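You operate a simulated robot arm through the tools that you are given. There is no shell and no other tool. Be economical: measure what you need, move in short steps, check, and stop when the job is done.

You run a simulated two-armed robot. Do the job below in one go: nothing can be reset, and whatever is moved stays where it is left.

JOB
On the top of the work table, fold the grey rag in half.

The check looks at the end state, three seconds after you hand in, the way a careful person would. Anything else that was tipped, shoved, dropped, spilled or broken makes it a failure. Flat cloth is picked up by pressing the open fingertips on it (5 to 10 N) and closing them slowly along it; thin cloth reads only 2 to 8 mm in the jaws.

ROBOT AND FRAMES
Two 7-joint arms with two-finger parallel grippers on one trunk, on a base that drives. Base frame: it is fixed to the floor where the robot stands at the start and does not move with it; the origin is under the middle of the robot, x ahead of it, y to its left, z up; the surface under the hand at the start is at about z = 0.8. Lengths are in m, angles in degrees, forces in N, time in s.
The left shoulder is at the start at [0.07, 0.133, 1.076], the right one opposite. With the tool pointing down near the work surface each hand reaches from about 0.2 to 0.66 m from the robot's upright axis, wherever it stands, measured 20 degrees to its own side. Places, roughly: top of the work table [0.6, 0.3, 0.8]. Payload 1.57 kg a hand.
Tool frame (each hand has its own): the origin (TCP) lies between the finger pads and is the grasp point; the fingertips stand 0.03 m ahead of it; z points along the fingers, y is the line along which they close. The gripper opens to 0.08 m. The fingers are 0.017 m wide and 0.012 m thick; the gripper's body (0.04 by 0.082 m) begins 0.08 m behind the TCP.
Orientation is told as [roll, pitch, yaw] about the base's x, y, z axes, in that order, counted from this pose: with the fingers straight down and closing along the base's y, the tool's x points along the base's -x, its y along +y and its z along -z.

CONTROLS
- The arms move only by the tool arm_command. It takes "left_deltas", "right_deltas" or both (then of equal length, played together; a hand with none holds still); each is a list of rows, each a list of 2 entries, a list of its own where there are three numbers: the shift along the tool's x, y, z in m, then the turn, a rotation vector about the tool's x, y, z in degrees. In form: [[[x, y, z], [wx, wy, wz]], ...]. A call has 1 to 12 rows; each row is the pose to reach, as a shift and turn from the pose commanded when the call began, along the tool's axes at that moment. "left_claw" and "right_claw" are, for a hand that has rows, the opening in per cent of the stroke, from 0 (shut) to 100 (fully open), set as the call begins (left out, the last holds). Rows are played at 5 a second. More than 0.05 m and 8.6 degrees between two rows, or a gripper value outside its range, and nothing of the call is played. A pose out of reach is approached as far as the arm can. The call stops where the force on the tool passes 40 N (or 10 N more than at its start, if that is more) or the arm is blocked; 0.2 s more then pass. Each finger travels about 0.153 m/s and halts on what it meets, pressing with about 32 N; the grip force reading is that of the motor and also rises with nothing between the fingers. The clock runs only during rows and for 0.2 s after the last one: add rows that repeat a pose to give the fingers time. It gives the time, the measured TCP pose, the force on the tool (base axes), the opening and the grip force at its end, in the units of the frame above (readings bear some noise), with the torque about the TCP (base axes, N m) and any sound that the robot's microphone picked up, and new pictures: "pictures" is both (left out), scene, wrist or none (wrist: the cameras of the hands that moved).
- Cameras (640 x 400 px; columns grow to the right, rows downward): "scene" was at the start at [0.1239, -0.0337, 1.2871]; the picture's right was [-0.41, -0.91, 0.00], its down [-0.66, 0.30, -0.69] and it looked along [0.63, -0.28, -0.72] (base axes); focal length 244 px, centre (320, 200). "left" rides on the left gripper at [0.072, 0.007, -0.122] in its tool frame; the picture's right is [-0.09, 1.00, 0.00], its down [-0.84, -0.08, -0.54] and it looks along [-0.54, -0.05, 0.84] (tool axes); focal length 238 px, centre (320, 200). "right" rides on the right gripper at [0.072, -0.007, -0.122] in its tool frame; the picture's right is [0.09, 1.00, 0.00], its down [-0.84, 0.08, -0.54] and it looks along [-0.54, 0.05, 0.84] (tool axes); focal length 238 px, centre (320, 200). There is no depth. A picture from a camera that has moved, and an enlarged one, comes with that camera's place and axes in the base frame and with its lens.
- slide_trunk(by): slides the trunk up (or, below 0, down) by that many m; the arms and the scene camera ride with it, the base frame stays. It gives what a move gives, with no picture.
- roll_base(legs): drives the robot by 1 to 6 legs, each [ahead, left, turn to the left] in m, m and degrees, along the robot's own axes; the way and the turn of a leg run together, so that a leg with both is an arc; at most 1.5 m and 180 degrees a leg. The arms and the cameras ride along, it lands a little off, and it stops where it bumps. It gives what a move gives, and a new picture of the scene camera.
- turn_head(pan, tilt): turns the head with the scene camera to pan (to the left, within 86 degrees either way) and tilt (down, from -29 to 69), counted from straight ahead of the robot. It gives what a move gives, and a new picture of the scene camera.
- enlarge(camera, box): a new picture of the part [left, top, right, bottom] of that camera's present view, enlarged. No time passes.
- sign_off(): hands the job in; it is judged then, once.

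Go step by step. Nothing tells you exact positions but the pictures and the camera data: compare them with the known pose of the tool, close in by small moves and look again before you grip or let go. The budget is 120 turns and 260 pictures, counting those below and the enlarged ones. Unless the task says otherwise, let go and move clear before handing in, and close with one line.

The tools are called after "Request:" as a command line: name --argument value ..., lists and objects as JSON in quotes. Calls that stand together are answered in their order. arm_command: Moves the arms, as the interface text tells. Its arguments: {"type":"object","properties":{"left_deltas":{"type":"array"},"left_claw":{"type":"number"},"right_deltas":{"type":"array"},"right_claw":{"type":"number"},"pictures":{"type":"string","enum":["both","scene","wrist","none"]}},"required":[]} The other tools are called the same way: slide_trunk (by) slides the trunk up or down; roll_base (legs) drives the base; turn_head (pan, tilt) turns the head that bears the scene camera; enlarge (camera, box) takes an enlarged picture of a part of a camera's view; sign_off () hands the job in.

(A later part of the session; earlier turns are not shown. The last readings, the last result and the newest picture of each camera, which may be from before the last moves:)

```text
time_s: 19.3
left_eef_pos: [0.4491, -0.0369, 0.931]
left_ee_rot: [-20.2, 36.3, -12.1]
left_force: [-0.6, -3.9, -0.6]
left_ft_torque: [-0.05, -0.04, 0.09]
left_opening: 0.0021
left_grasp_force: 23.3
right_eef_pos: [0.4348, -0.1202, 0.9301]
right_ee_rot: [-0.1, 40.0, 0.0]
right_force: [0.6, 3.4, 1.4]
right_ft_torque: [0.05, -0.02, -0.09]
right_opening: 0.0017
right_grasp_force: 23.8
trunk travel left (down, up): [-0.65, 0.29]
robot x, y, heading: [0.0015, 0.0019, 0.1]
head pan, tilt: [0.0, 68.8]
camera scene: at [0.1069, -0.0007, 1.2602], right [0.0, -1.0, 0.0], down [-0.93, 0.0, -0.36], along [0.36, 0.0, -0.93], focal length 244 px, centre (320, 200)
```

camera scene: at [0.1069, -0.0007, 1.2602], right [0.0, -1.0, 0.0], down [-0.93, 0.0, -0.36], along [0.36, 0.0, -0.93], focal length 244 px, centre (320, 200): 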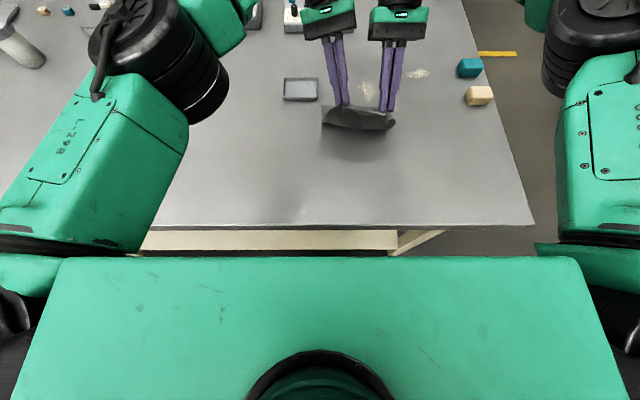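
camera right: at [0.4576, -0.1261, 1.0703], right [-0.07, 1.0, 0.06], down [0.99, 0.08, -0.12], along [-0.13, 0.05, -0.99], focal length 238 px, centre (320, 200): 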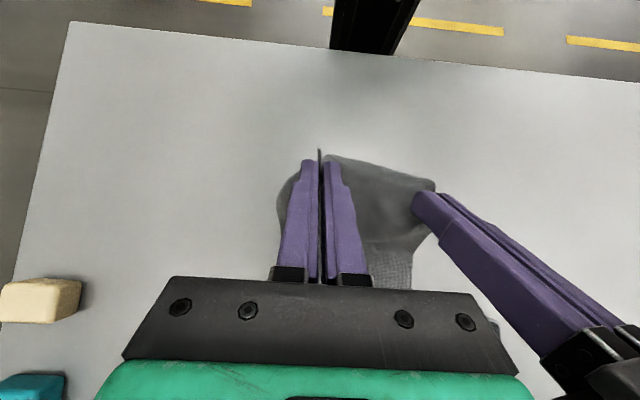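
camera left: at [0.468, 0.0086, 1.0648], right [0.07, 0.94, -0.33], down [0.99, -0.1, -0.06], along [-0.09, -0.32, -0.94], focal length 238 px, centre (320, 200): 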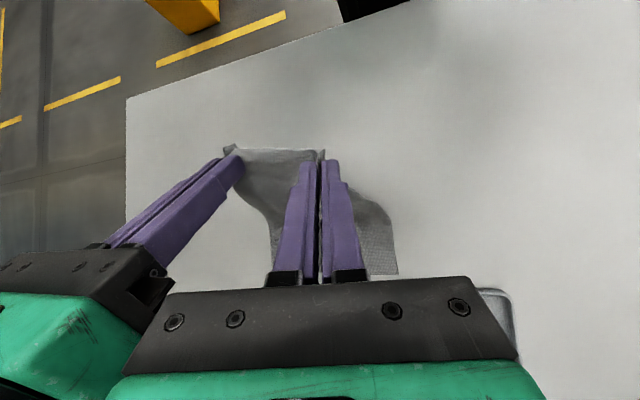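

There is clear room ahead of the torso, and the fold line now sits near x≈0.47, right at mid-cloth. A 4 cm creep of the base carries the hands forward along the fold arc and gives the arms reach.

Request:
roll_base --legs '[[0.04, 0, 0]]'

```text
time_s: 20.2
left_eef_pos: [0.4872, -0.0375, 0.9311]
left_ee_rot: [-20.0, 36.1, -12.1]
left_force: [-1.3, -3.9, -0.4]
left_ft_torque: [-0.02, 0.0, 0.13]
left_opening: 0.0018
left_grasp_force: 23.2
right_eef_pos: [0.4717, -0.1191, 0.9316]
right_ee_rot: [0.0, 39.8, -0.1]
right_force: [0.4, 4.0, 0.2]
right_ft_torque: [0.05, 0.0, -0.1]
right_opening: 0.0019
right_grasp_force: 23.8
trunk travel left (down, up): [-0.65, 0.29]
robot x, y, heading: [0.0374, 0.0013, -0.0]
head pan, tilt: [0.0, 68.8]
camera scene: at [0.144, -0.0006, 1.2605], right [0.0, -1.0, 0.0], down [-0.93, 0.0, -0.36], along [0.36, 0.0, -0.93], focal length 244 px, centre (320, 200)
```

scene: 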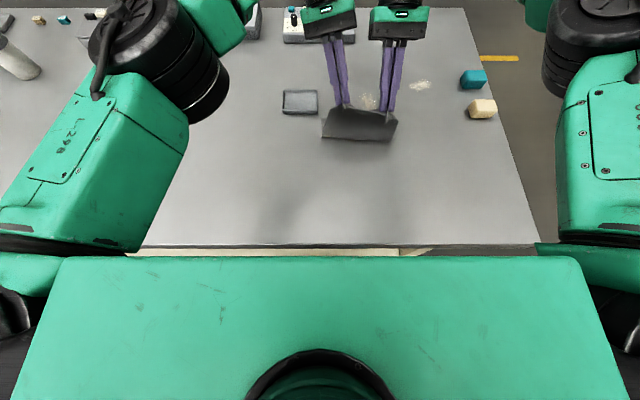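

No bump, and the arc is on track. I'll lower both hands 15 mm, then creep ahead another 4 cm.

Request:
arm_command --left_deltas '[[[-0.005, 0, 0.006], [0, 0, 0]], [[-0.01, 0.0003, 0.0118], [0, 0, 0]]]' --right_deltas '[[[-0.005, 0, 0.006], [0, 0, 0]], [[-0.0096, 0, 0.0115], [0, 0, 0]]]' --pictures "none"

Request:
roll_base --legs '[[0.04, 0, 0]]'

Request:
enlarge --camera "scene" --box '[250, 60, 450, 190]'

```text
time_s: 20.8
left_eef_pos: [0.4909, -0.0411, 0.9151]
left_ee_rot: [-19.9, 36.3, -12.2]
left_force: [0.1, 0.3, -0.7]
left_ft_torque: [0.01, 0.01, 0.03]
left_opening: 0.0019
left_grasp_force: 22.9
right_eef_pos: [0.4729, -0.1194, 0.9144]
right_ee_rot: [0.0, 40.0, -0.1]
right_force: [0.2, 0.5, -0.7]
right_ft_torque: [-0.02, 0.0, -0.01]
right_opening: 0.0022
right_grasp_force: 23.8
trunk travel left (down, up): [-0.65, 0.29]
robot x, y, heading: [0.0399, -0.0009, -0.2]
head pan, tilt: [0.0, 68.8]
```

```text
time_s: 21.8
left_eef_pos: [0.5231, -0.0404, 0.9135]
left_ee_rot: [-20.0, 36.5, -12.0]
left_force: [-1.4, -0.4, -0.4]
left_ft_torque: [0.0, 0.04, 0.0]
left_opening: 0.0019
left_grasp_force: 23.7
right_eef_pos: [0.509, -0.1186, 0.9123]
right_ee_rot: [0.0, 40.0, 0.1]
right_force: [-0.3, 0.7, -0.3]
right_ft_torque: [-0.03, 0.02, -0.01]
right_opening: 0.002
right_grasp_force: 23.4
trunk travel left (down, up): [-0.65, 0.29]
robot x, y, heading: [0.0745, -0.0007, 0.0]
head pan, tilt: [0.0, 68.8]
stopped in leg 1: the robot was blocked; the commanded pose is now the measured one
camera scene: at [0.1822, -0.0008, 1.2598], right [0.0, -1.0, 0.0], down [-0.93, 0.0, -0.36], along [0.36, 0.0, -0.93], focal length 244 px, centre (320, 200)
```

scene: 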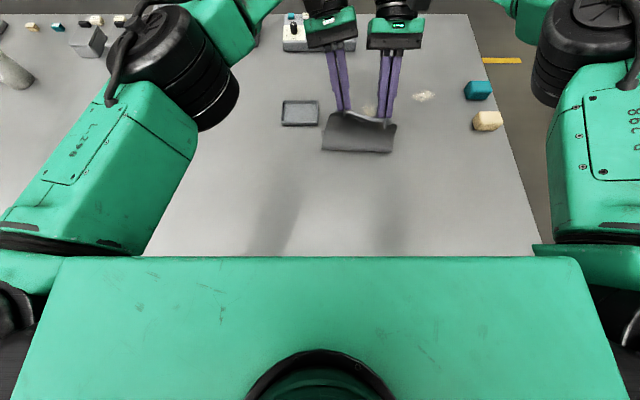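

```text
3.08 times, centred on (350, 125) of scene
camera zoom: at [0.1822, -0.0008, 1.2598], right [0.0, -1.0, 0.0], down [-0.93, 0.0, -0.36], along [0.36, 0.0, -0.93], focal length 751 px, centre (228, 431)
```

zoom: 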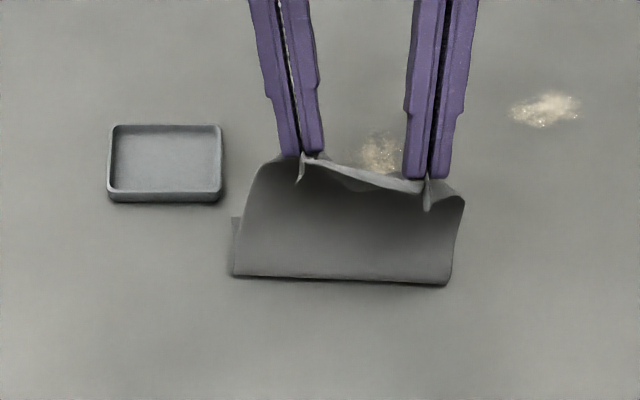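

The base touched something at 7.5 cm, so no further driving; the fold line sits nicely at x≈0.475. Now I'll bring the held edge down onto the far edge with the arms.

Request:
arm_command --left_deltas '[[[-0.0213, 0.0033, -0.002], [0, 0, 0]], [[-0.0414, 0.0083, 0.0043], [0, 0, 0]], [[-0.0596, 0.0138, 0.0146], [0, 0, 0]], [[-0.0596, 0.0138, 0.0146], [0, 0, 0]]]' --right_deltas '[[[-0.023, 0, -0.0037], [0, 0, 0]], [[-0.0461, 0, 0.0005], [0, 0, 0]], [[-0.0667, 0, 0.0094], [0, 0, 0]], [[-0.0667, 0, 0.0094], [0, 0, 0]]]'

Request:
enlarge --camera "scene" --box '[250, 60, 450, 190]'

```text
time_s: 22.8
left_eef_pos: [0.5297, -0.0279, 0.8809]
left_ee_rot: [-20.3, 36.2, -12.2]
left_force: [0.0, -19.9, -6.3]
left_ft_torque: [-0.37, -0.15, 0.4]
left_opening: 0.0021
left_grasp_force: 23.4
left hand out of reach, approached as far as the arm can: row 1, 2, 3, 4
right_eef_pos: [0.5351, -0.1204, 0.86]
right_ee_rot: [0.3, 39.9, 0.3]
right_force: [-1.2, 19.8, 6.7]
right_ft_torque: [0.51, 0.16, -0.45]
right_opening: 0.0022
right_grasp_force: 23.9
right hand out of reach, approached as far as the arm can: row 2, 3, 4
trunk travel left (down, up): [-0.65, 0.29]
robot x, y, heading: [0.0727, -0.002, 0.3]
head pan, tilt: [0.0, 68.8]
camera scene: at [0.1783, -0.0002, 1.2602], right [0.0, -1.0, 0.0], down [-0.93, 0.0, -0.36], along [0.36, 0.0, -0.93], focal length 244 px, centre (320, 200)
camera right: at [0.5568, -0.1274, 1.0016], right [-0.07, 1.0, 0.06], down [0.99, 0.08, -0.12], along [-0.12, 0.05, -0.99], focal length 238 px, centre (320, 200)
camera left: at [0.5476, 0.0183, 1.0154], right [0.07, 0.94, -0.33], down [0.99, -0.1, -0.06], along [-0.09, -0.33, -0.94], focal length 238 px, centre (320, 200)
```

scene: 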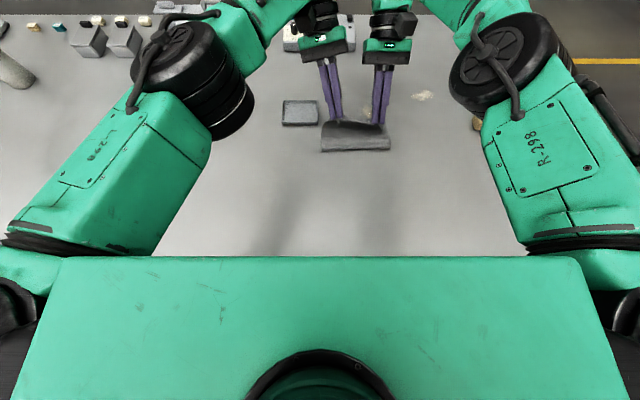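
right: 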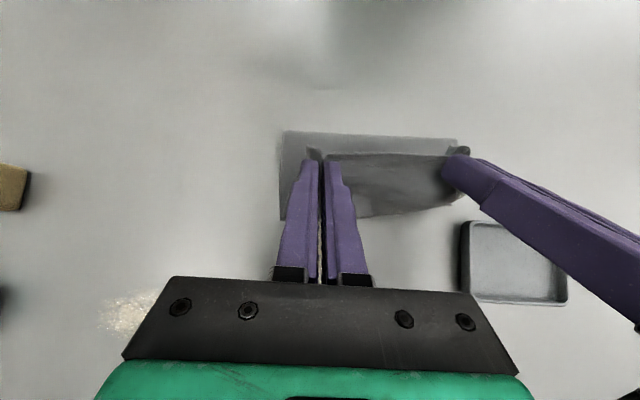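
left: 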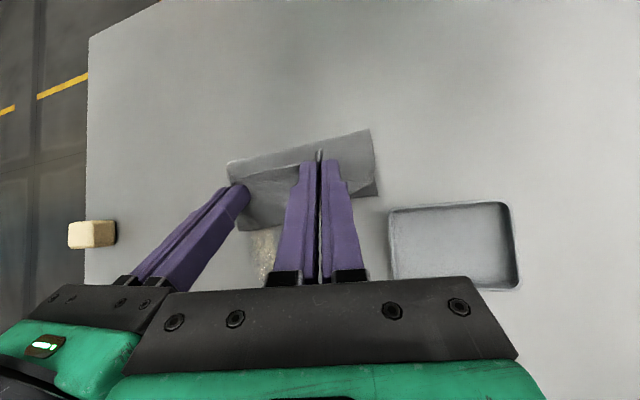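

```text
3.08 times, centred on (350, 125) of scene
camera zoom: at [0.1783, -0.0002, 1.2602], right [0.0, -1.0, 0.0], down [-0.93, 0.0, -0.36], along [0.36, 0.0, -0.93], focal length 751 px, centre (228, 431)
```

zoom: 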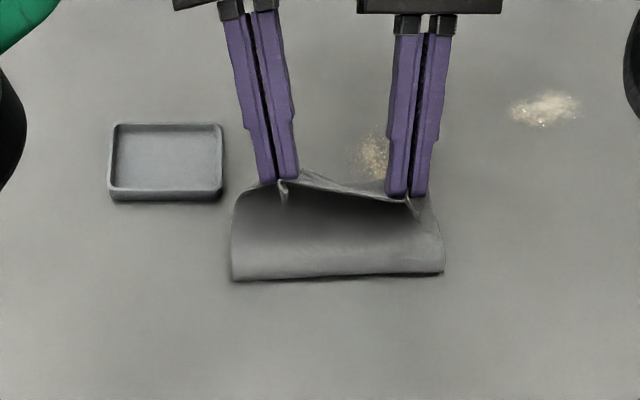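

The left arm ran out of reach at this tilt and tugs on the cloth at 20 N. I'll ease the tilt on both hands to let them reach and relieve the tension.

Request:
arm_command --left_deltas '[[[0.0063, 0, 0.005], [0, -8, 0]], [[0.0063, 0, 0.005], [0, -16, 0]], [[0.0063, 0, 0.005], [0, -22, 0]], [[0.0063, 0, 0.005], [0, -22, 0]]]' --right_deltas '[[[0, 0, 0], [0, -6, 0]], [[0, 0, 0], [0, -12, 0]], [[0, 0, 0], [0, -16, 0]], [[0, 0, 0], [0, -16, 0]]]'

Request:
enlarge --camera "scene" --box '[250, 60, 450, 190]'

```text
time_s: 23.8
left_eef_pos: [0.5212, -0.0275, 0.8814]
left_ee_rot: [-16.8, 15.3, -4.3]
left_force: [1.9, -14.8, -5.2]
left_ft_torque: [-0.38, -0.08, 0.07]
left_opening: 0.0018
left_grasp_force: 23.8
right_eef_pos: [0.5341, -0.1223, 0.8604]
right_ee_rot: [0.2, 23.9, -0.1]
right_force: [-2.2, 15.4, 5.1]
right_ft_torque: [0.48, 0.09, -0.13]
right_opening: 0.0022
right_grasp_force: 23.6
trunk travel left (down, up): [-0.65, 0.29]
robot x, y, heading: [0.0688, -0.0029, 0.2]
head pan, tilt: [0.0, 68.8]
camera scene: at [0.1785, -0.0003, 1.2602], right [0.0, -1.0, 0.0], down [-0.93, 0.0, -0.36], along [0.36, 0.0, -0.93], focal length 244 px, centre (320, 200)
camera right: at [0.5176, -0.1282, 1.0023], right [-0.08, 1.0, 0.04], down [0.98, 0.08, 0.16], along [0.15, 0.05, -0.99], focal length 238 px, centre (320, 200)
camera left: at [0.4856, 0.018, 1.012], right [0.09, 0.95, -0.3], down [0.95, 0.01, 0.3], along [0.29, -0.31, -0.9], focal length 238 px, centre (320, 200)
```

scene: 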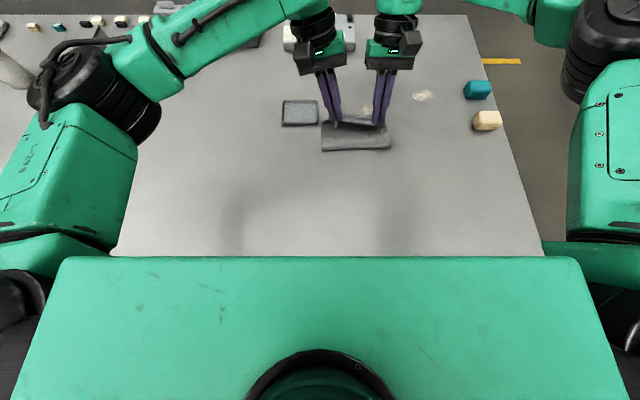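
right: 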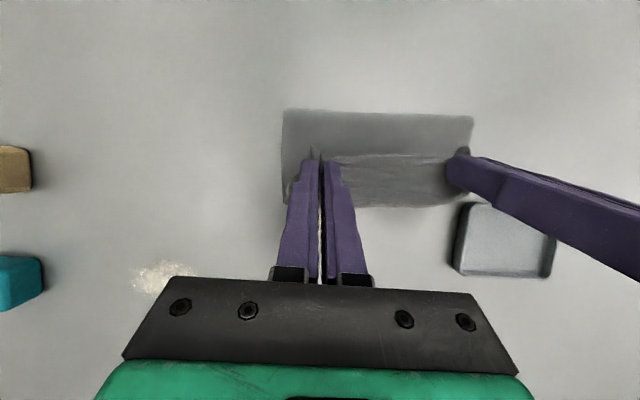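
left: 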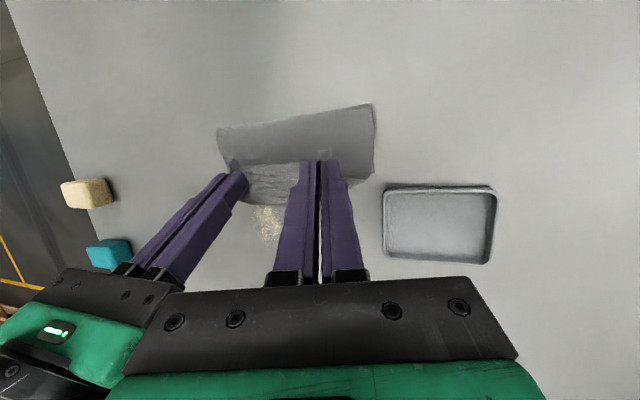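

```text
3.08 times, centred on (350, 125) of scene
camera zoom: at [0.1785, -0.0003, 1.2602], right [0.0, -1.0, 0.0], down [-0.93, 0.0, -0.36], along [0.36, 0.0, -0.93], focal length 751 px, centre (228, 431)
```

zoom: 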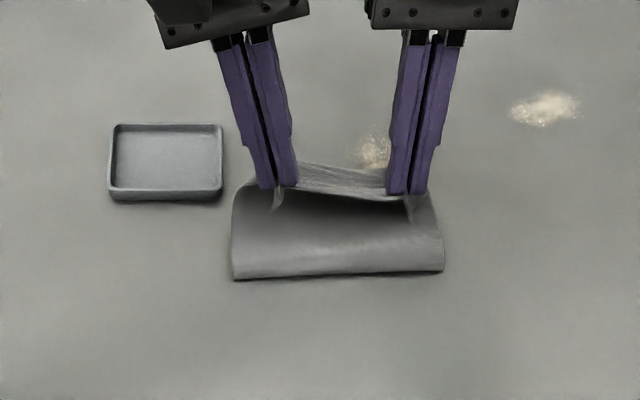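

The tilt is eased and the commands were reset to the measured poses. I'll relieve the tension and lay the edge down toward the far edge.

Request:
arm_command --left_deltas '[[[-0.0084, -0.0096, 0.0005], [0, 0, 0]], [[-0.0231, -0.0063, 0.0083], [0, 0, 0]], [[-0.0345, -0.0024, 0.019], [0, 0, 0]], [[-0.0415, 0.0009, 0.029], [0, 0, 0]], [[-0.0415, 0.0009, 0.029], [0, 0, 0]]]' --right_deltas '[[[-0.0046, 0.001, -0.002], [0, 0, 0]], [[-0.0126, 0.002, -0.0012], [0, 0, 0]], [[-0.0187, 0.002, 0.0026], [0, 0, 0]], [[-0.0238, 0.002, 0.0092], [0, 0, 0]], [[-0.0238, 0.002, 0.0092], [0, 0, 0]]]'

Request:
enlarge --camera "scene" --box '[250, 60, 450, 190]'

Request:
enlarge --camera "right" --box '[230, 80, 510, 270]'

```text
time_s: 25.0
left_eef_pos: [0.553, -0.037, 0.8443]
left_ee_rot: [-16.5, 15.3, -4.4]
left_force: [-0.2, -0.1, 0.1]
left_ft_torque: [0.01, 0.0, 0.01]
left_opening: 0.002
left_grasp_force: 23.5
right_eef_pos: [0.552, -0.1215, 0.8437]
right_ee_rot: [0.0, 24.1, 0.0]
right_force: [-0.2, 0.4, -0.4]
right_ft_torque: [0.01, 0.01, -0.04]
right_opening: 0.0016
right_grasp_force: 24.0
trunk travel left (down, up): [-0.65, 0.29]
robot x, y, heading: [0.0729, 0.001, 0.1]
head pan, tilt: [0.0, 68.8]
camera scene: at [0.1781, -0.0005, 1.2602], right [0.0, -1.0, 0.0], down [-0.93, 0.0, -0.36], along [0.36, 0.0, -0.93], focal length 244 px, centre (320, 200)
camera right: at [0.5358, -0.1264, 0.9842], right [-0.08, 1.0, 0.04], down [0.98, 0.08, 0.16], along [0.15, 0.05, -0.99], focal length 238 px, centre (320, 200)
camera left: at [0.5178, 0.0081, 0.9747], right [0.09, 0.95, -0.3], down [0.95, 0.01, 0.3], along [0.29, -0.31, -0.91], focal length 238 px, centre (320, 200)
```

scene: 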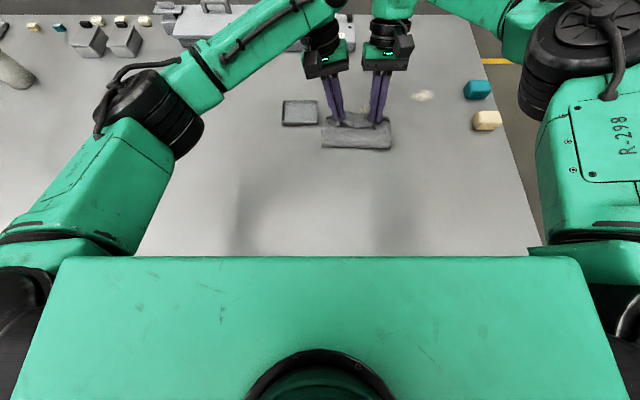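
right: 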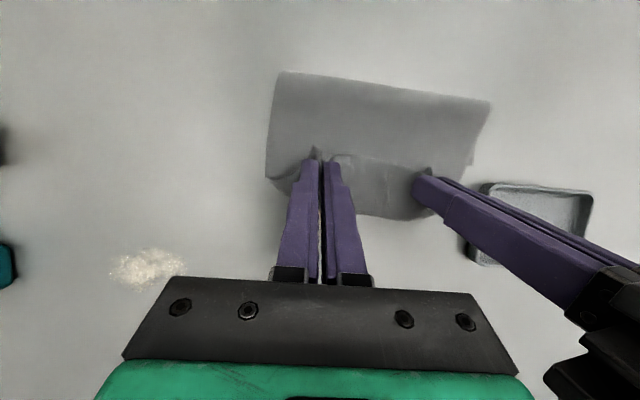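
left: 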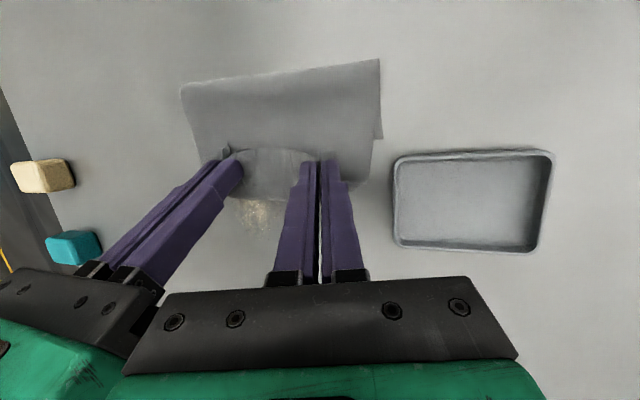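

```text
3.08 times, centred on (350, 125) of scene
camera zoom: at [0.1781, -0.0005, 1.2602], right [0.0, -1.0, 0.0], down [-0.93, 0.0, -0.36], along [0.36, 0.0, -0.93], focal length 751 px, centre (228, 431)
```

zoom: 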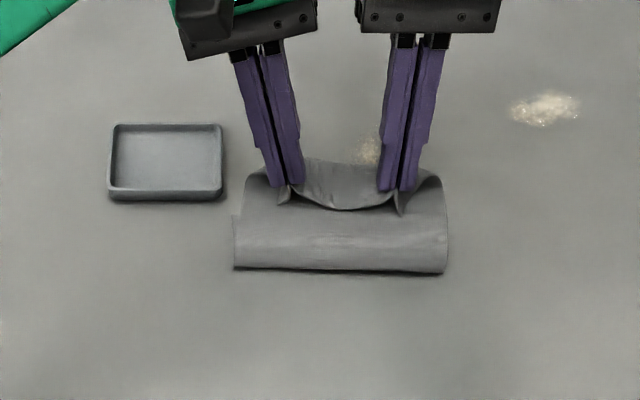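

```text
2.11 times, centred on (370, 175) of right
camera zoom: at [0.5358, -0.1264, 0.9842], right [-0.08, 1.0, 0.04], down [0.98, 0.08, 0.16], along [0.15, 0.05, -0.99], focal length 502 px, centre (215, 253)
```

zoom: 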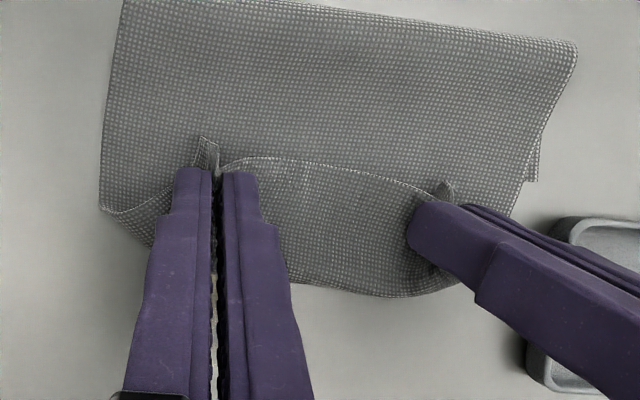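

The bottom layer has slid nearer (its far edge is at x≈0.53) and the fold is off-centre, so I won't release here. I'll back the edge up over the new mid-line (x≈0.43), where I can keep the fingers tilted.

Request:
arm_command --left_deltas '[[[0.032, -0.0113, -0.0318], [0, 5, 0]], [[0.0557, -0.016, -0.042], [0, 10, 0]], [[0.0783, -0.0196, -0.0485], [0, 15, 0]], [[0.1195, -0.0222, -0.0469], [0, 20, 0]], [[0.1436, -0.0222, -0.04], [0, 25, 0]], [[0.1436, -0.0222, -0.04], [0, 25, 0]]]' --right_deltas '[[[0.0367, 0, -0.0286], [0, 3, 0]], [[0.0619, 0, -0.036], [0, 6, 0]], [[0.0855, 0, -0.0398], [0, 9, 0]], [[0.126, 0, -0.0327], [0, 13, 0]], [[0.1489, 0, -0.0226], [0, 16, 0]], [[0.1489, 0, -0.0226], [0, 16, 0]]]'

Request:
enlarge --camera "scene" --box '[250, 60, 450, 190]'

```text
time_s: 26.4
left_eef_pos: [0.4233, -0.0354, 0.9237]
left_ee_rot: [-20.7, 39.1, -13.3]
left_force: [-0.3, -0.1, -0.6]
left_ft_torque: [0.01, -0.04, 0.0]
left_opening: 0.0018
left_grasp_force: 23.6
right_eef_pos: [0.4249, -0.1199, 0.923]
right_ee_rot: [-0.1, 40.0, -0.1]
right_force: [-0.6, -0.4, 0.3]
right_ft_torque: [-0.02, -0.02, 0.0]
right_opening: 0.002
right_grasp_force: 23.7
trunk travel left (down, up): [-0.65, 0.29]
robot x, y, heading: [0.0727, -0.0006, 0.1]
head pan, tilt: [0.0, 68.8]
camera scene: at [0.1786, -0.0006, 1.2602], right [0.0, -1.0, 0.0], down [-0.93, 0.0, -0.36], along [0.36, 0.0, -0.93], focal length 244 px, centre (320, 200)
camera right: at [0.4483, -0.126, 1.0646], right [-0.07, 1.0, 0.06], down [0.99, 0.08, -0.12], along [-0.13, 0.05, -0.99], focal length 238 px, centre (320, 200)
camera left: at [0.4498, 0.0091, 1.0569], right [0.07, 0.94, -0.33], down [0.99, -0.11, -0.11], along [-0.14, -0.32, -0.94], focal length 238 px, centre (320, 200)
```

scene: 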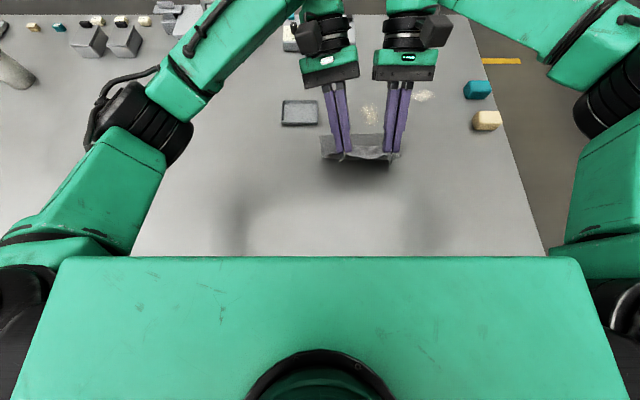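
right: 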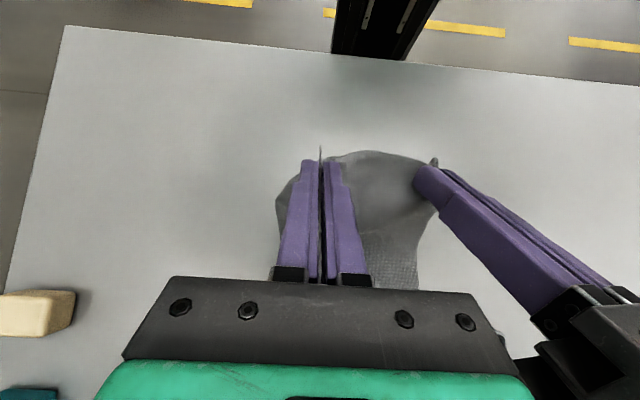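
left: 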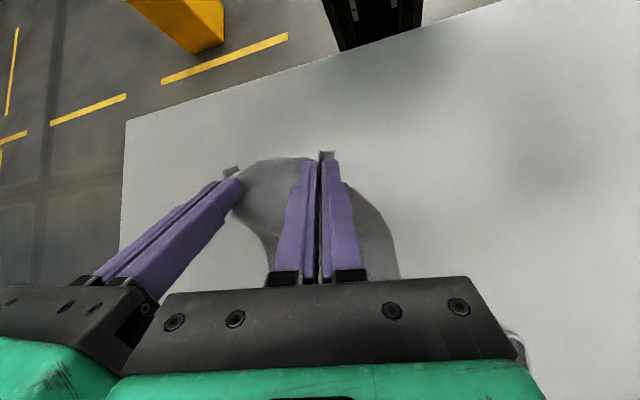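

```text
3.08 times, centred on (350, 125) of scene
camera zoom: at [0.1786, -0.0006, 1.2602], right [0.0, -1.0, 0.0], down [-0.93, 0.0, -0.36], along [0.36, 0.0, -0.93], focal length 751 px, centre (228, 431)
```

zoom: 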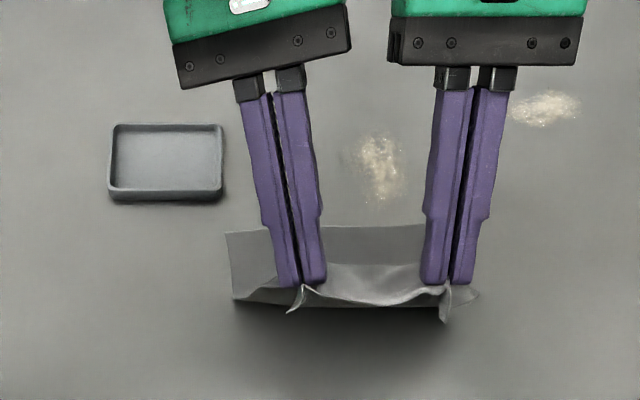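

The far edge now lies straight at x≈0.515, so the fold line should be x≈0.417, and all the final positions are within tilted reach. I'll carry the edge over the arc with the tilt held and stop partway to look.

Request:
arm_command --left_deltas '[[[-0.0223, 0.004, -0.001], [0, 0, 0]], [[-0.0476, 0.0067, -0.01], [0, 0, 0]], [[-0.0721, 0.0108, -0.0122], [0, 0, 0]], [[-0.0721, 0.0108, -0.0122], [0, 0, 0]]]' --right_deltas '[[[-0.0227, 0, -0.0002], [0, 0, 0]], [[-0.0484, 0, -0.0085], [0, 0, 0]], [[-0.0733, 0, -0.0099], [0, 0, 0]], [[-0.0733, 0, -0.0099], [0, 0, 0]]]' --pictures "wrist"

Request:
enlarge --camera "scene" --box '[250, 70, 450, 200]'

```text
time_s: 27.4
left_eef_pos: [0.488, -0.0368, 0.8833]
left_ee_rot: [-20.8, 39.0, -13.4]
left_force: [0.0, -0.4, 0.5]
left_ft_torque: [0.02, -0.04, 0.04]
left_opening: 0.0015
left_grasp_force: 23.9
right_eef_pos: [0.4877, -0.1217, 0.883]
right_ee_rot: [-0.1, 40.0, 0.0]
right_force: [-0.5, 0.2, 0.0]
right_ft_torque: [-0.01, -0.02, 0.01]
right_opening: 0.002
right_grasp_force: 23.4
trunk travel left (down, up): [-0.65, 0.29]
robot x, y, heading: [0.0701, -0.0004, -0.0]
head pan, tilt: [0.0, 68.8]
camera right: at [0.51, -0.1268, 1.0236], right [-0.07, 1.0, 0.06], down [0.99, 0.08, -0.12], along [-0.13, 0.05, -0.99], focal length 238 px, centre (320, 200)
camera left: at [0.5145, 0.0088, 1.0168], right [0.07, 0.94, -0.33], down [0.99, -0.11, -0.11], along [-0.14, -0.32, -0.94], focal length 238 px, centre (320, 200)
```

right: 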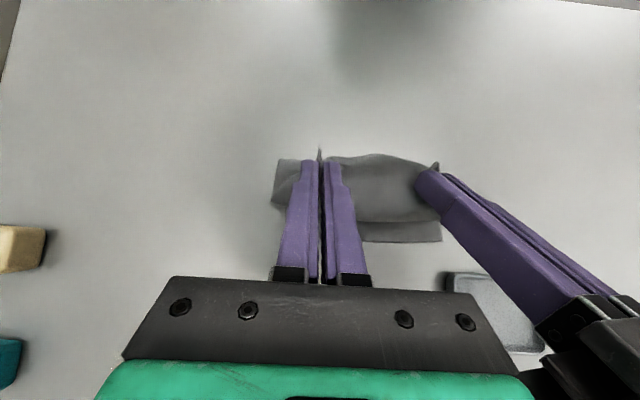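
left: 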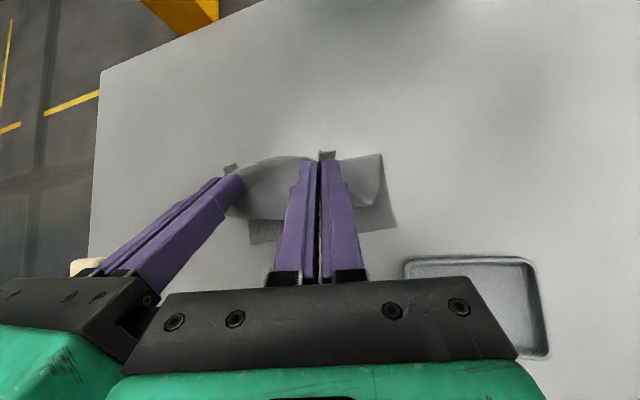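

```text
3.08 times, centred on (350, 135) of scene
camera zoom: at [0.1778, -0.0005, 1.2603], right [0.0, -1.0, 0.0], down [-0.93, 0.0, -0.36], along [0.36, 0.0, -0.93], focal length 751 px, centre (228, 400)
```

zoom: 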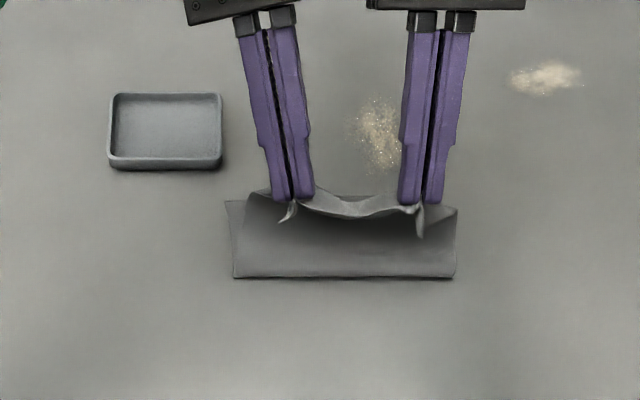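

The fold line forms a bit too far forward again (about 0.445, with the far edge at 0.511). New plan: carry the edge well past, pulling the top layer flat so its edge points outward, then release and re-grip it to centre the fold.

Request:
arm_command --left_deltas '[[[-0.0227, 0, -0.0197], [0, -8, 0]], [[-0.0447, 0.0014, -0.0324], [0, -16, 0]], [[-0.0624, 0.0041, -0.035], [0, -24, 0]], [[-0.0762, 0.0069, -0.0343], [0, -32, 0]], [[-0.0812, 0.009, -0.0285], [0, -35, 0]], [[-0.0812, 0.009, -0.0285], [0, -35, 0]]]' --right_deltas '[[[-0.023, 0, -0.0193], [0, -8, 0]], [[-0.0453, 0, -0.0316], [0, -16, 0]], [[-0.0632, 0, -0.0335], [0, -24, 0]], [[-0.0774, 0, -0.0322], [0, -32, 0]], [[-0.0825, 0, -0.0261], [0, -35, 0]], [[-0.0825, 0, -0.0261], [0, -35, 0]]]' --pictures "wrist"

Request:
enlarge --camera "scene" --box '[250, 60, 450, 190]'

```text
time_s: 28.8
left_eef_pos: [0.5674, -0.0364, 0.8516]
left_ee_rot: [-16.2, 5.7, -1.5]
left_force: [0.1, 0.3, -0.4]
left_ft_torque: [0.01, -0.01, 0.02]
left_opening: 0.0018
left_grasp_force: 23.9
right_eef_pos: [0.5683, -0.1198, 0.8511]
right_ee_rot: [0.0, 4.9, 0.0]
right_force: [-0.2, -0.8, 0.0]
right_ft_torque: [-0.01, -0.03, 0.01]
right_opening: 0.0022
right_grasp_force: 24.0
trunk travel left (down, up): [-0.65, 0.29]
robot x, y, heading: [0.0719, -0.0007, 0.3]
head pan, tilt: [0.0, 68.8]
camera right: at [0.507, -0.1256, 0.9788], right [-0.09, 1.0, 0.01], down [0.88, 0.08, 0.47], along [0.47, 0.05, -0.88], focal length 238 px, centre (320, 200)
camera left: at [0.5088, 0.0061, 0.9743], right [0.09, 0.95, -0.28], down [0.89, 0.05, 0.46], along [0.45, -0.29, -0.84], focal length 238 px, centre (320, 200)
```

right: 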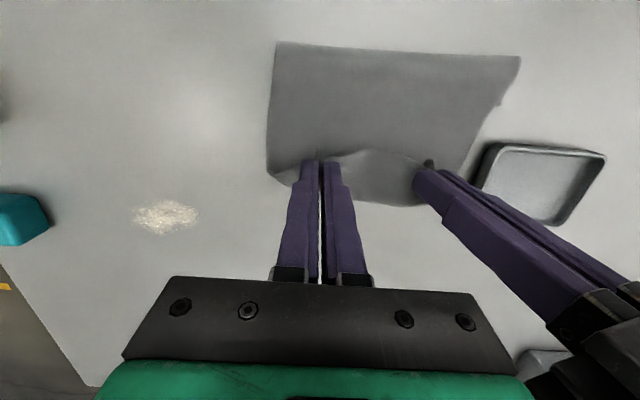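
left: 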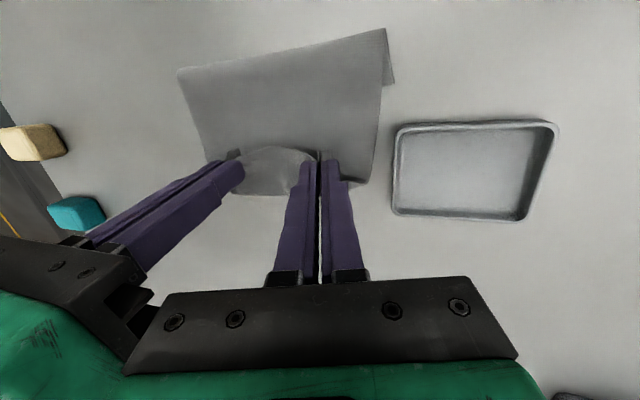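

```text
3.08 times, centred on (350, 125) of scene
camera zoom: at [0.1785, -0.0006, 1.2602], right [0.0, -1.0, 0.0], down [-0.93, 0.0, -0.36], along [0.36, 0.0, -0.93], focal length 751 px, centre (228, 431)
```

zoom: 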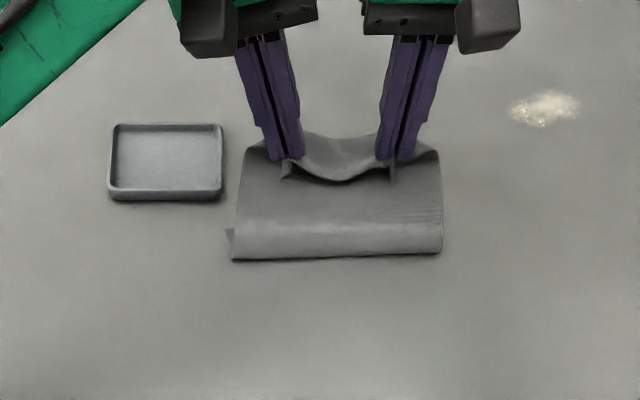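

Pulling far just rolls the fold line forward. I'll raise the edge so the top layer stands nearly straight, leaning toward the far side, so that on release it flops outward with its edge unfolded.

Request:
arm_command --left_deltas '[[[0.0239, -0.0111, -0.0361], [0, 4, 0]], [[0.0567, -0.0195, -0.0618], [0, 8, 0]], [[0.0885, -0.025, -0.0778], [0, 14, 0]], [[0.0885, -0.025, -0.0778], [0, 20, 0]], [[0.074, -0.0261, -0.0831], [0, 20, 0]], [[0.0491, -0.0261, -0.0857], [0, 20, 0]], [[0.0491, -0.0261, -0.0857], [0, 20, 0]]]' --right_deltas '[[[0.0233, 0, -0.0381], [0, 4, 0]], [[0.0558, 0, -0.0654], [0, 8, 0]], [[0.0874, 0, -0.0828], [0, 14, 0]], [[0.0874, 0, -0.0828], [0, 20, 0]], [[0.0727, 0, -0.0881], [0, 20, 0]], [[0.0478, 0, -0.0902], [0, 20, 0]], [[0.0478, 0, -0.0902], [0, 20, 0]]]' --pictures "wrist"

Request:
enlarge --camera "scene" --box '[250, 60, 450, 190]'

```text
time_s: 30.4
left_eef_pos: [0.5294, -0.0362, 0.9457]
left_ee_rot: [-17.7, 24.8, -7.6]
left_force: [0.5, 0.2, -0.3]
left_ft_torque: [0.0, 0.02, -0.02]
left_opening: 0.0017
left_grasp_force: 23.3
right_eef_pos: [0.5291, -0.1213, 0.9439]
right_ee_rot: [0.0, 25.0, 0.1]
right_force: [-0.1, 0.6, 0.0]
right_ft_torque: [0.02, -0.04, 0.0]
right_opening: 0.002
right_grasp_force: 23.7
trunk travel left (down, up): [-0.65, 0.29]
robot x, y, heading: [0.0697, -0.0036, 0.0]
head pan, tilt: [0.0, 68.8]
camera right: at [0.5149, -0.127, 1.0852], right [-0.08, 1.0, 0.04], down [0.99, 0.08, 0.14], along [0.13, 0.05, -0.99], focal length 238 px, centre (320, 200)
camera left: at [0.5186, 0.0096, 1.0807], right [0.08, 0.95, -0.31], down [0.99, -0.04, 0.14], along [0.12, -0.32, -0.94], focal length 238 px, centre (320, 200)
```

right: 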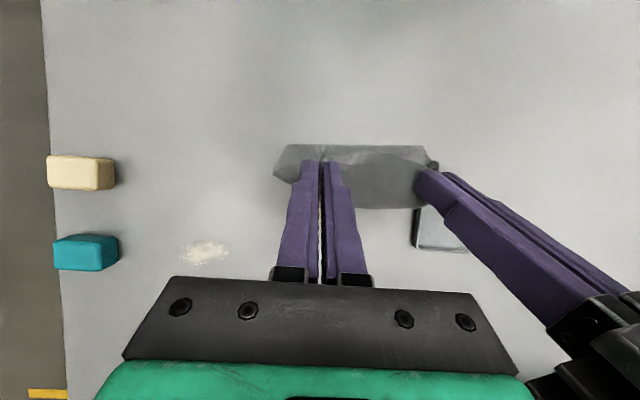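
left: 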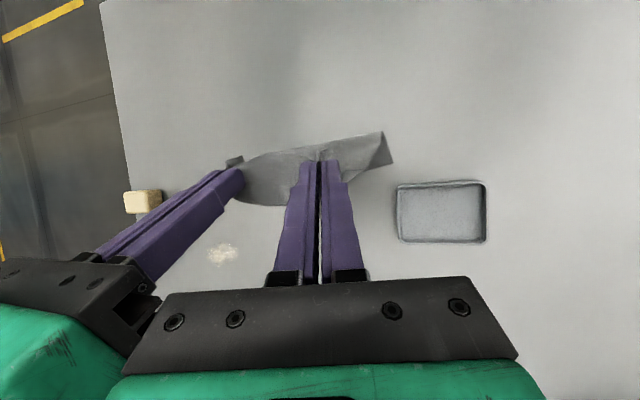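

```text
3.08 times, centred on (350, 125) of scene
camera zoom: at [0.1778, -0.0007, 1.2602], right [0.0, -1.0, 0.0], down [-0.93, 0.0, -0.36], along [0.36, 0.0, -0.93], focal length 751 px, centre (228, 431)
```

zoom: 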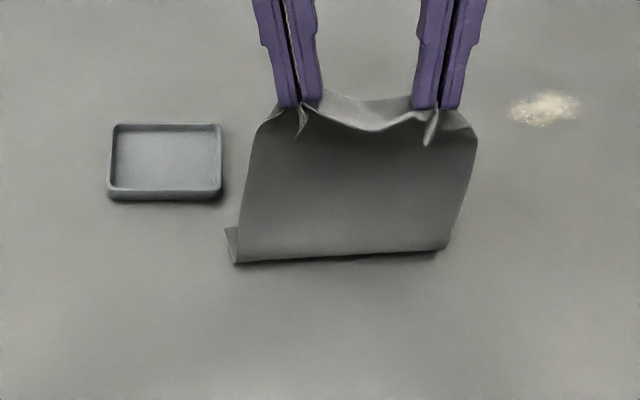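

The top layer stands nearly straight now. I'll lean it farther over the far side.

Request:
arm_command --left_deltas '[[[-0.0225, 0, -0.0109], [0, -5, 0]], [[-0.045, 0, -0.0218], [0, -10, 0]], [[-0.045, 0, -0.0218], [0, -10, 0]]]' --right_deltas '[[[-0.0225, 0, -0.0105], [0, -5, 0]], [[-0.0453, 0, -0.0211], [0, -10, 0]], [[-0.0453, 0, -0.0211], [0, -10, 0]]]' --pictures "none"

Request:
enlarge --camera "scene" --box '[250, 60, 450, 190]'

```text
time_s: 31.2
left_eef_pos: [0.5797, -0.0368, 0.9476]
left_ee_rot: [-16.6, 15.3, -4.3]
left_force: [0.1, 0.1, -0.4]
left_ft_torque: [-0.04, 0.02, 0.02]
left_opening: 0.0015
left_grasp_force: 23.4
right_eef_pos: [0.5786, -0.1225, 0.9437]
right_ee_rot: [0.0, 14.9, 0.1]
right_force: [0.5, -0.1, -0.5]
right_ft_torque: [-0.01, -0.01, -0.02]
right_opening: 0.002
right_grasp_force: 23.4
trunk travel left (down, up): [-0.65, 0.29]
robot x, y, heading: [0.0718, 0.0015, 0.3]
head pan, tilt: [0.0, 68.8]
```

```text
3.08 times, centred on (350, 125) of scene
camera zoom: at [0.1783, -0.0006, 1.2602], right [0.0, -1.0, 0.0], down [-0.93, 0.0, -0.36], along [0.36, 0.0, -0.93], focal length 751 px, centre (228, 431)
```

zoom: 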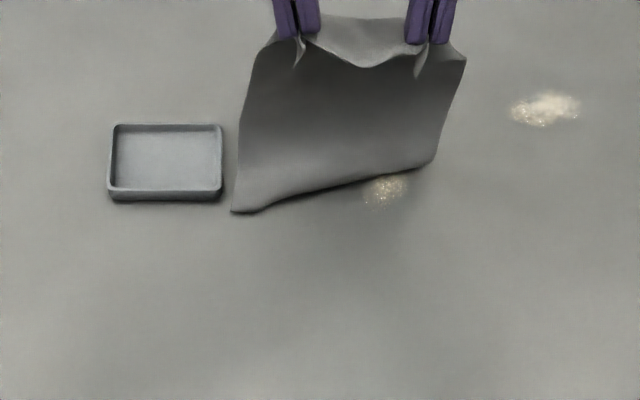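

The sheet is now essentially hanging, and that suggests an easier fold that suits the jaws: lay the lower half away from me, then bring the held edge back toward me so both edges lie on the near side. I'll lift the cloth clear so it hangs straight.

Request:
arm_command --left_deltas '[[[0.0202, -0.0111, -0.0342], [0, -5, 0]], [[0.0487, -0.0208, -0.061], [0, -10, 0]], [[0.0841, -0.0277, -0.0759], [0, -15, 0]], [[0.1226, -0.0275, -0.0649], [0, -15, 0]], [[0.1611, -0.0273, -0.0539], [0, -15, 0]], [[0.1794, -0.0273, -0.0487], [0, -15, 0]], [[0.1794, -0.0273, -0.0487], [0, -15, 0]]]' --right_deltas '[[[0.02, 0, -0.036], [0, -5, 0]], [[0.0483, 0, -0.0648], [0, -10, 0]], [[0.0837, 0, -0.0812], [0, -15, 0]], [[0.1223, 0, -0.0709], [0, -15, 0]], [[0.1609, 0, -0.0606], [0, -15, 0]], [[0.1793, 0, -0.0557], [0, -15, 0]], [[0.1793, 0, -0.0557], [0, -15, 0]]]'

Request:
enlarge --camera "scene" --box '[250, 60, 450, 190]'

```text
time_s: 32.8
left_eef_pos: [0.421, -0.0375, 1.0448]
left_ee_rot: [-16.0, 1.0, -0.2]
left_force: [0.4, 0.3, 0.0]
left_ft_torque: [-0.04, -0.01, 0.0]
left_opening: 0.0015
left_grasp_force: 23.9
right_eef_pos: [0.4168, -0.1201, 1.0443]
right_ee_rot: [0.1, 0.1, -0.1]
right_force: [0.2, 0.1, -0.5]
right_ft_torque: [-0.01, 0.0, 0.02]
right_opening: 0.0019
right_grasp_force: 23.9
trunk travel left (down, up): [-0.65, 0.29]
robot x, y, heading: [0.0734, 0.0016, 0.1]
head pan, tilt: [0.0, 68.8]
camera scene: at [0.1789, -0.0007, 1.2601], right [0.0, -1.0, 0.0], down [-0.93, 0.0, -0.36], along [0.36, 0.0, -0.93], focal length 244 px, centre (320, 200)
camera right: at [0.3457, -0.1256, 1.1666], right [-0.09, 1.0, 0.0], down [0.84, 0.08, 0.54], along [0.54, 0.05, -0.84], focal length 238 px, centre (320, 200)
camera left: at [0.3502, 0.0028, 1.1619], right [0.09, 0.96, -0.28], down [0.85, 0.07, 0.53], along [0.53, -0.28, -0.8], focal length 238 px, centre (320, 200)
```

scene: 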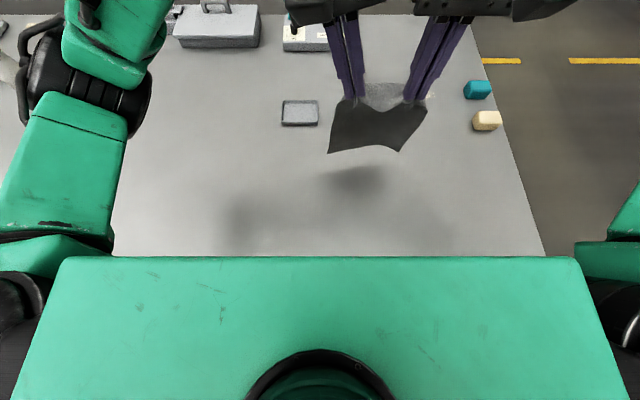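
right: 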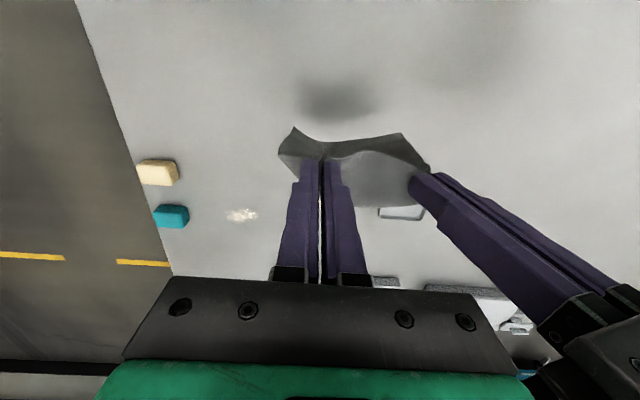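
left: 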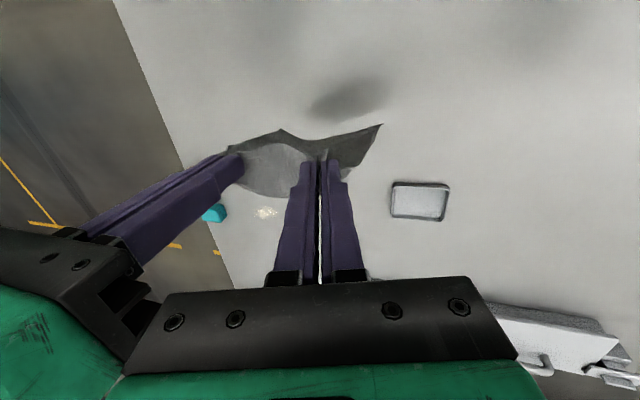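

```text
3.08 times, centred on (350, 125) of scene
camera zoom: at [0.1789, -0.0007, 1.2601], right [0.0, -1.0, 0.0], down [-0.93, 0.0, -0.36], along [0.36, 0.0, -0.93], focal length 751 px, centre (228, 431)
```

zoom: 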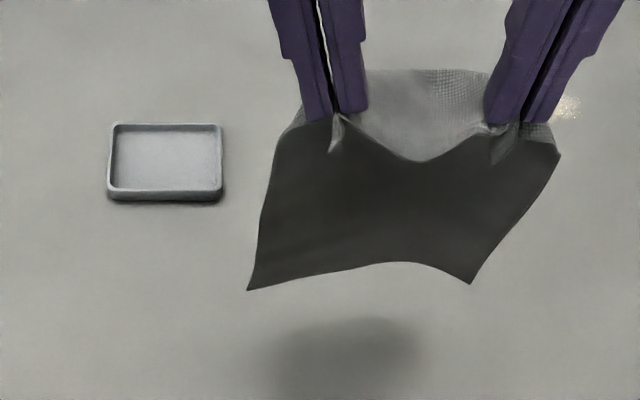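

The cloth hangs freely with its lower edge just above the table at x≈0.43. I'll lower while moving forward, so the lower half trails and lies down behind the hands on my side.

Request:
arm_command --left_deltas '[[[-0.01, 0.0117, 0.0336], [0, 0, 0]], [[-0.035, 0.0204, 0.0566], [0, 0, 0]], [[-0.06, 0.0273, 0.0806], [0, 0, 0]], [[-0.08, 0.0342, 0.1046], [0, 0, 0]], [[-0.095, 0.0411, 0.1286], [0, 0, 0]], [[-0.095, 0.0411, 0.1286], [0, 0, 0]]]' --right_deltas '[[[-0.01, 0, 0.035], [0, 0, 0]], [[-0.035, 0, 0.06], [0, 0, 0]], [[-0.06, 0, 0.085], [0, 0, 0]], [[-0.08, 0, 0.11], [0, 0, 0]], [[-0.095, 0, 0.135], [0, 0, 0]], [[-0.095, 0, 0.135], [0, 0, 0]]]' --pictures "wrist"

Request:
enlarge --camera "scene" --box '[250, 60, 450, 190]'

```text
time_s: 34.2
left_eef_pos: [0.5125, -0.0333, 0.9086]
left_ee_rot: [-16.1, 0.9, -0.2]
left_force: [-1.1, -1.0, 0.7]
left_ft_torque: [0.0, -0.05, 0.03]
left_opening: 0.0017
left_grasp_force: 23.2
right_eef_pos: [0.5135, -0.1187, 0.9102]
right_ee_rot: [-0.1, -0.1, 0.0]
right_force: [-0.4, 0.2, 0.8]
right_ft_torque: [0.02, -0.01, -0.03]
right_opening: 0.0021
right_grasp_force: 24.1
trunk travel left (down, up): [-0.65, 0.29]
robot x, y, heading: [0.0713, 0.0036, 0.0]
head pan, tilt: [0.0, 68.8]
camera right: at [0.4411, -0.1248, 1.0322], right [-0.09, 1.0, 0.0], down [0.84, 0.08, 0.54], along [0.54, 0.05, -0.84], focal length 238 px, centre (320, 200)
camera left: at [0.4431, 0.0073, 1.0254], right [0.09, 0.96, -0.28], down [0.85, 0.07, 0.53], along [0.53, -0.28, -0.8], focal length 238 px, centre (320, 200)
```

right: 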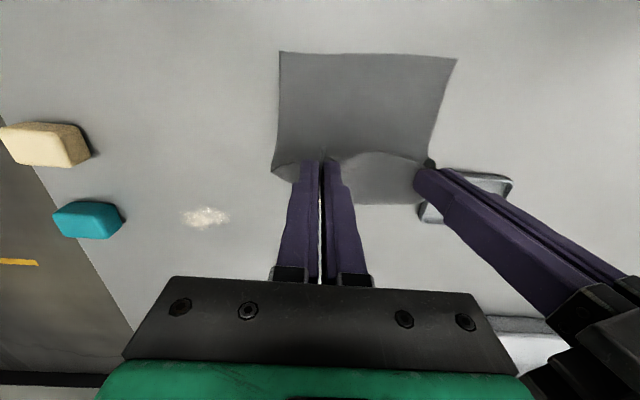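
left: 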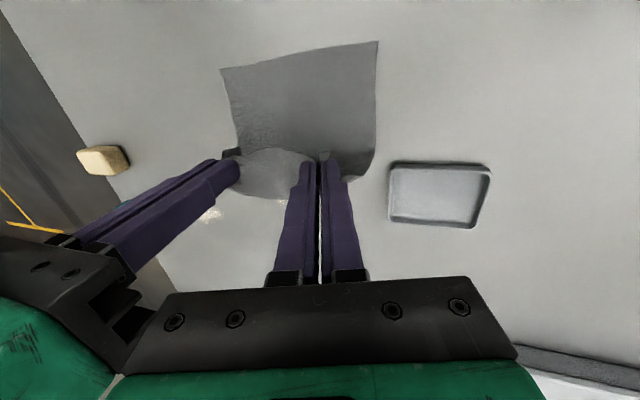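

```text
3.08 times, centred on (350, 125) of scene
camera zoom: at [0.1775, -0.0006, 1.2603], right [0.0, -1.0, 0.0], down [-0.93, 0.0, -0.36], along [0.36, 0.0, -0.93], focal length 751 px, centre (228, 431)
```

zoom: 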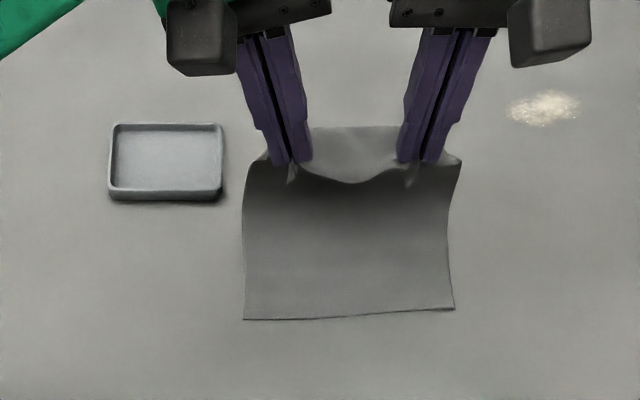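

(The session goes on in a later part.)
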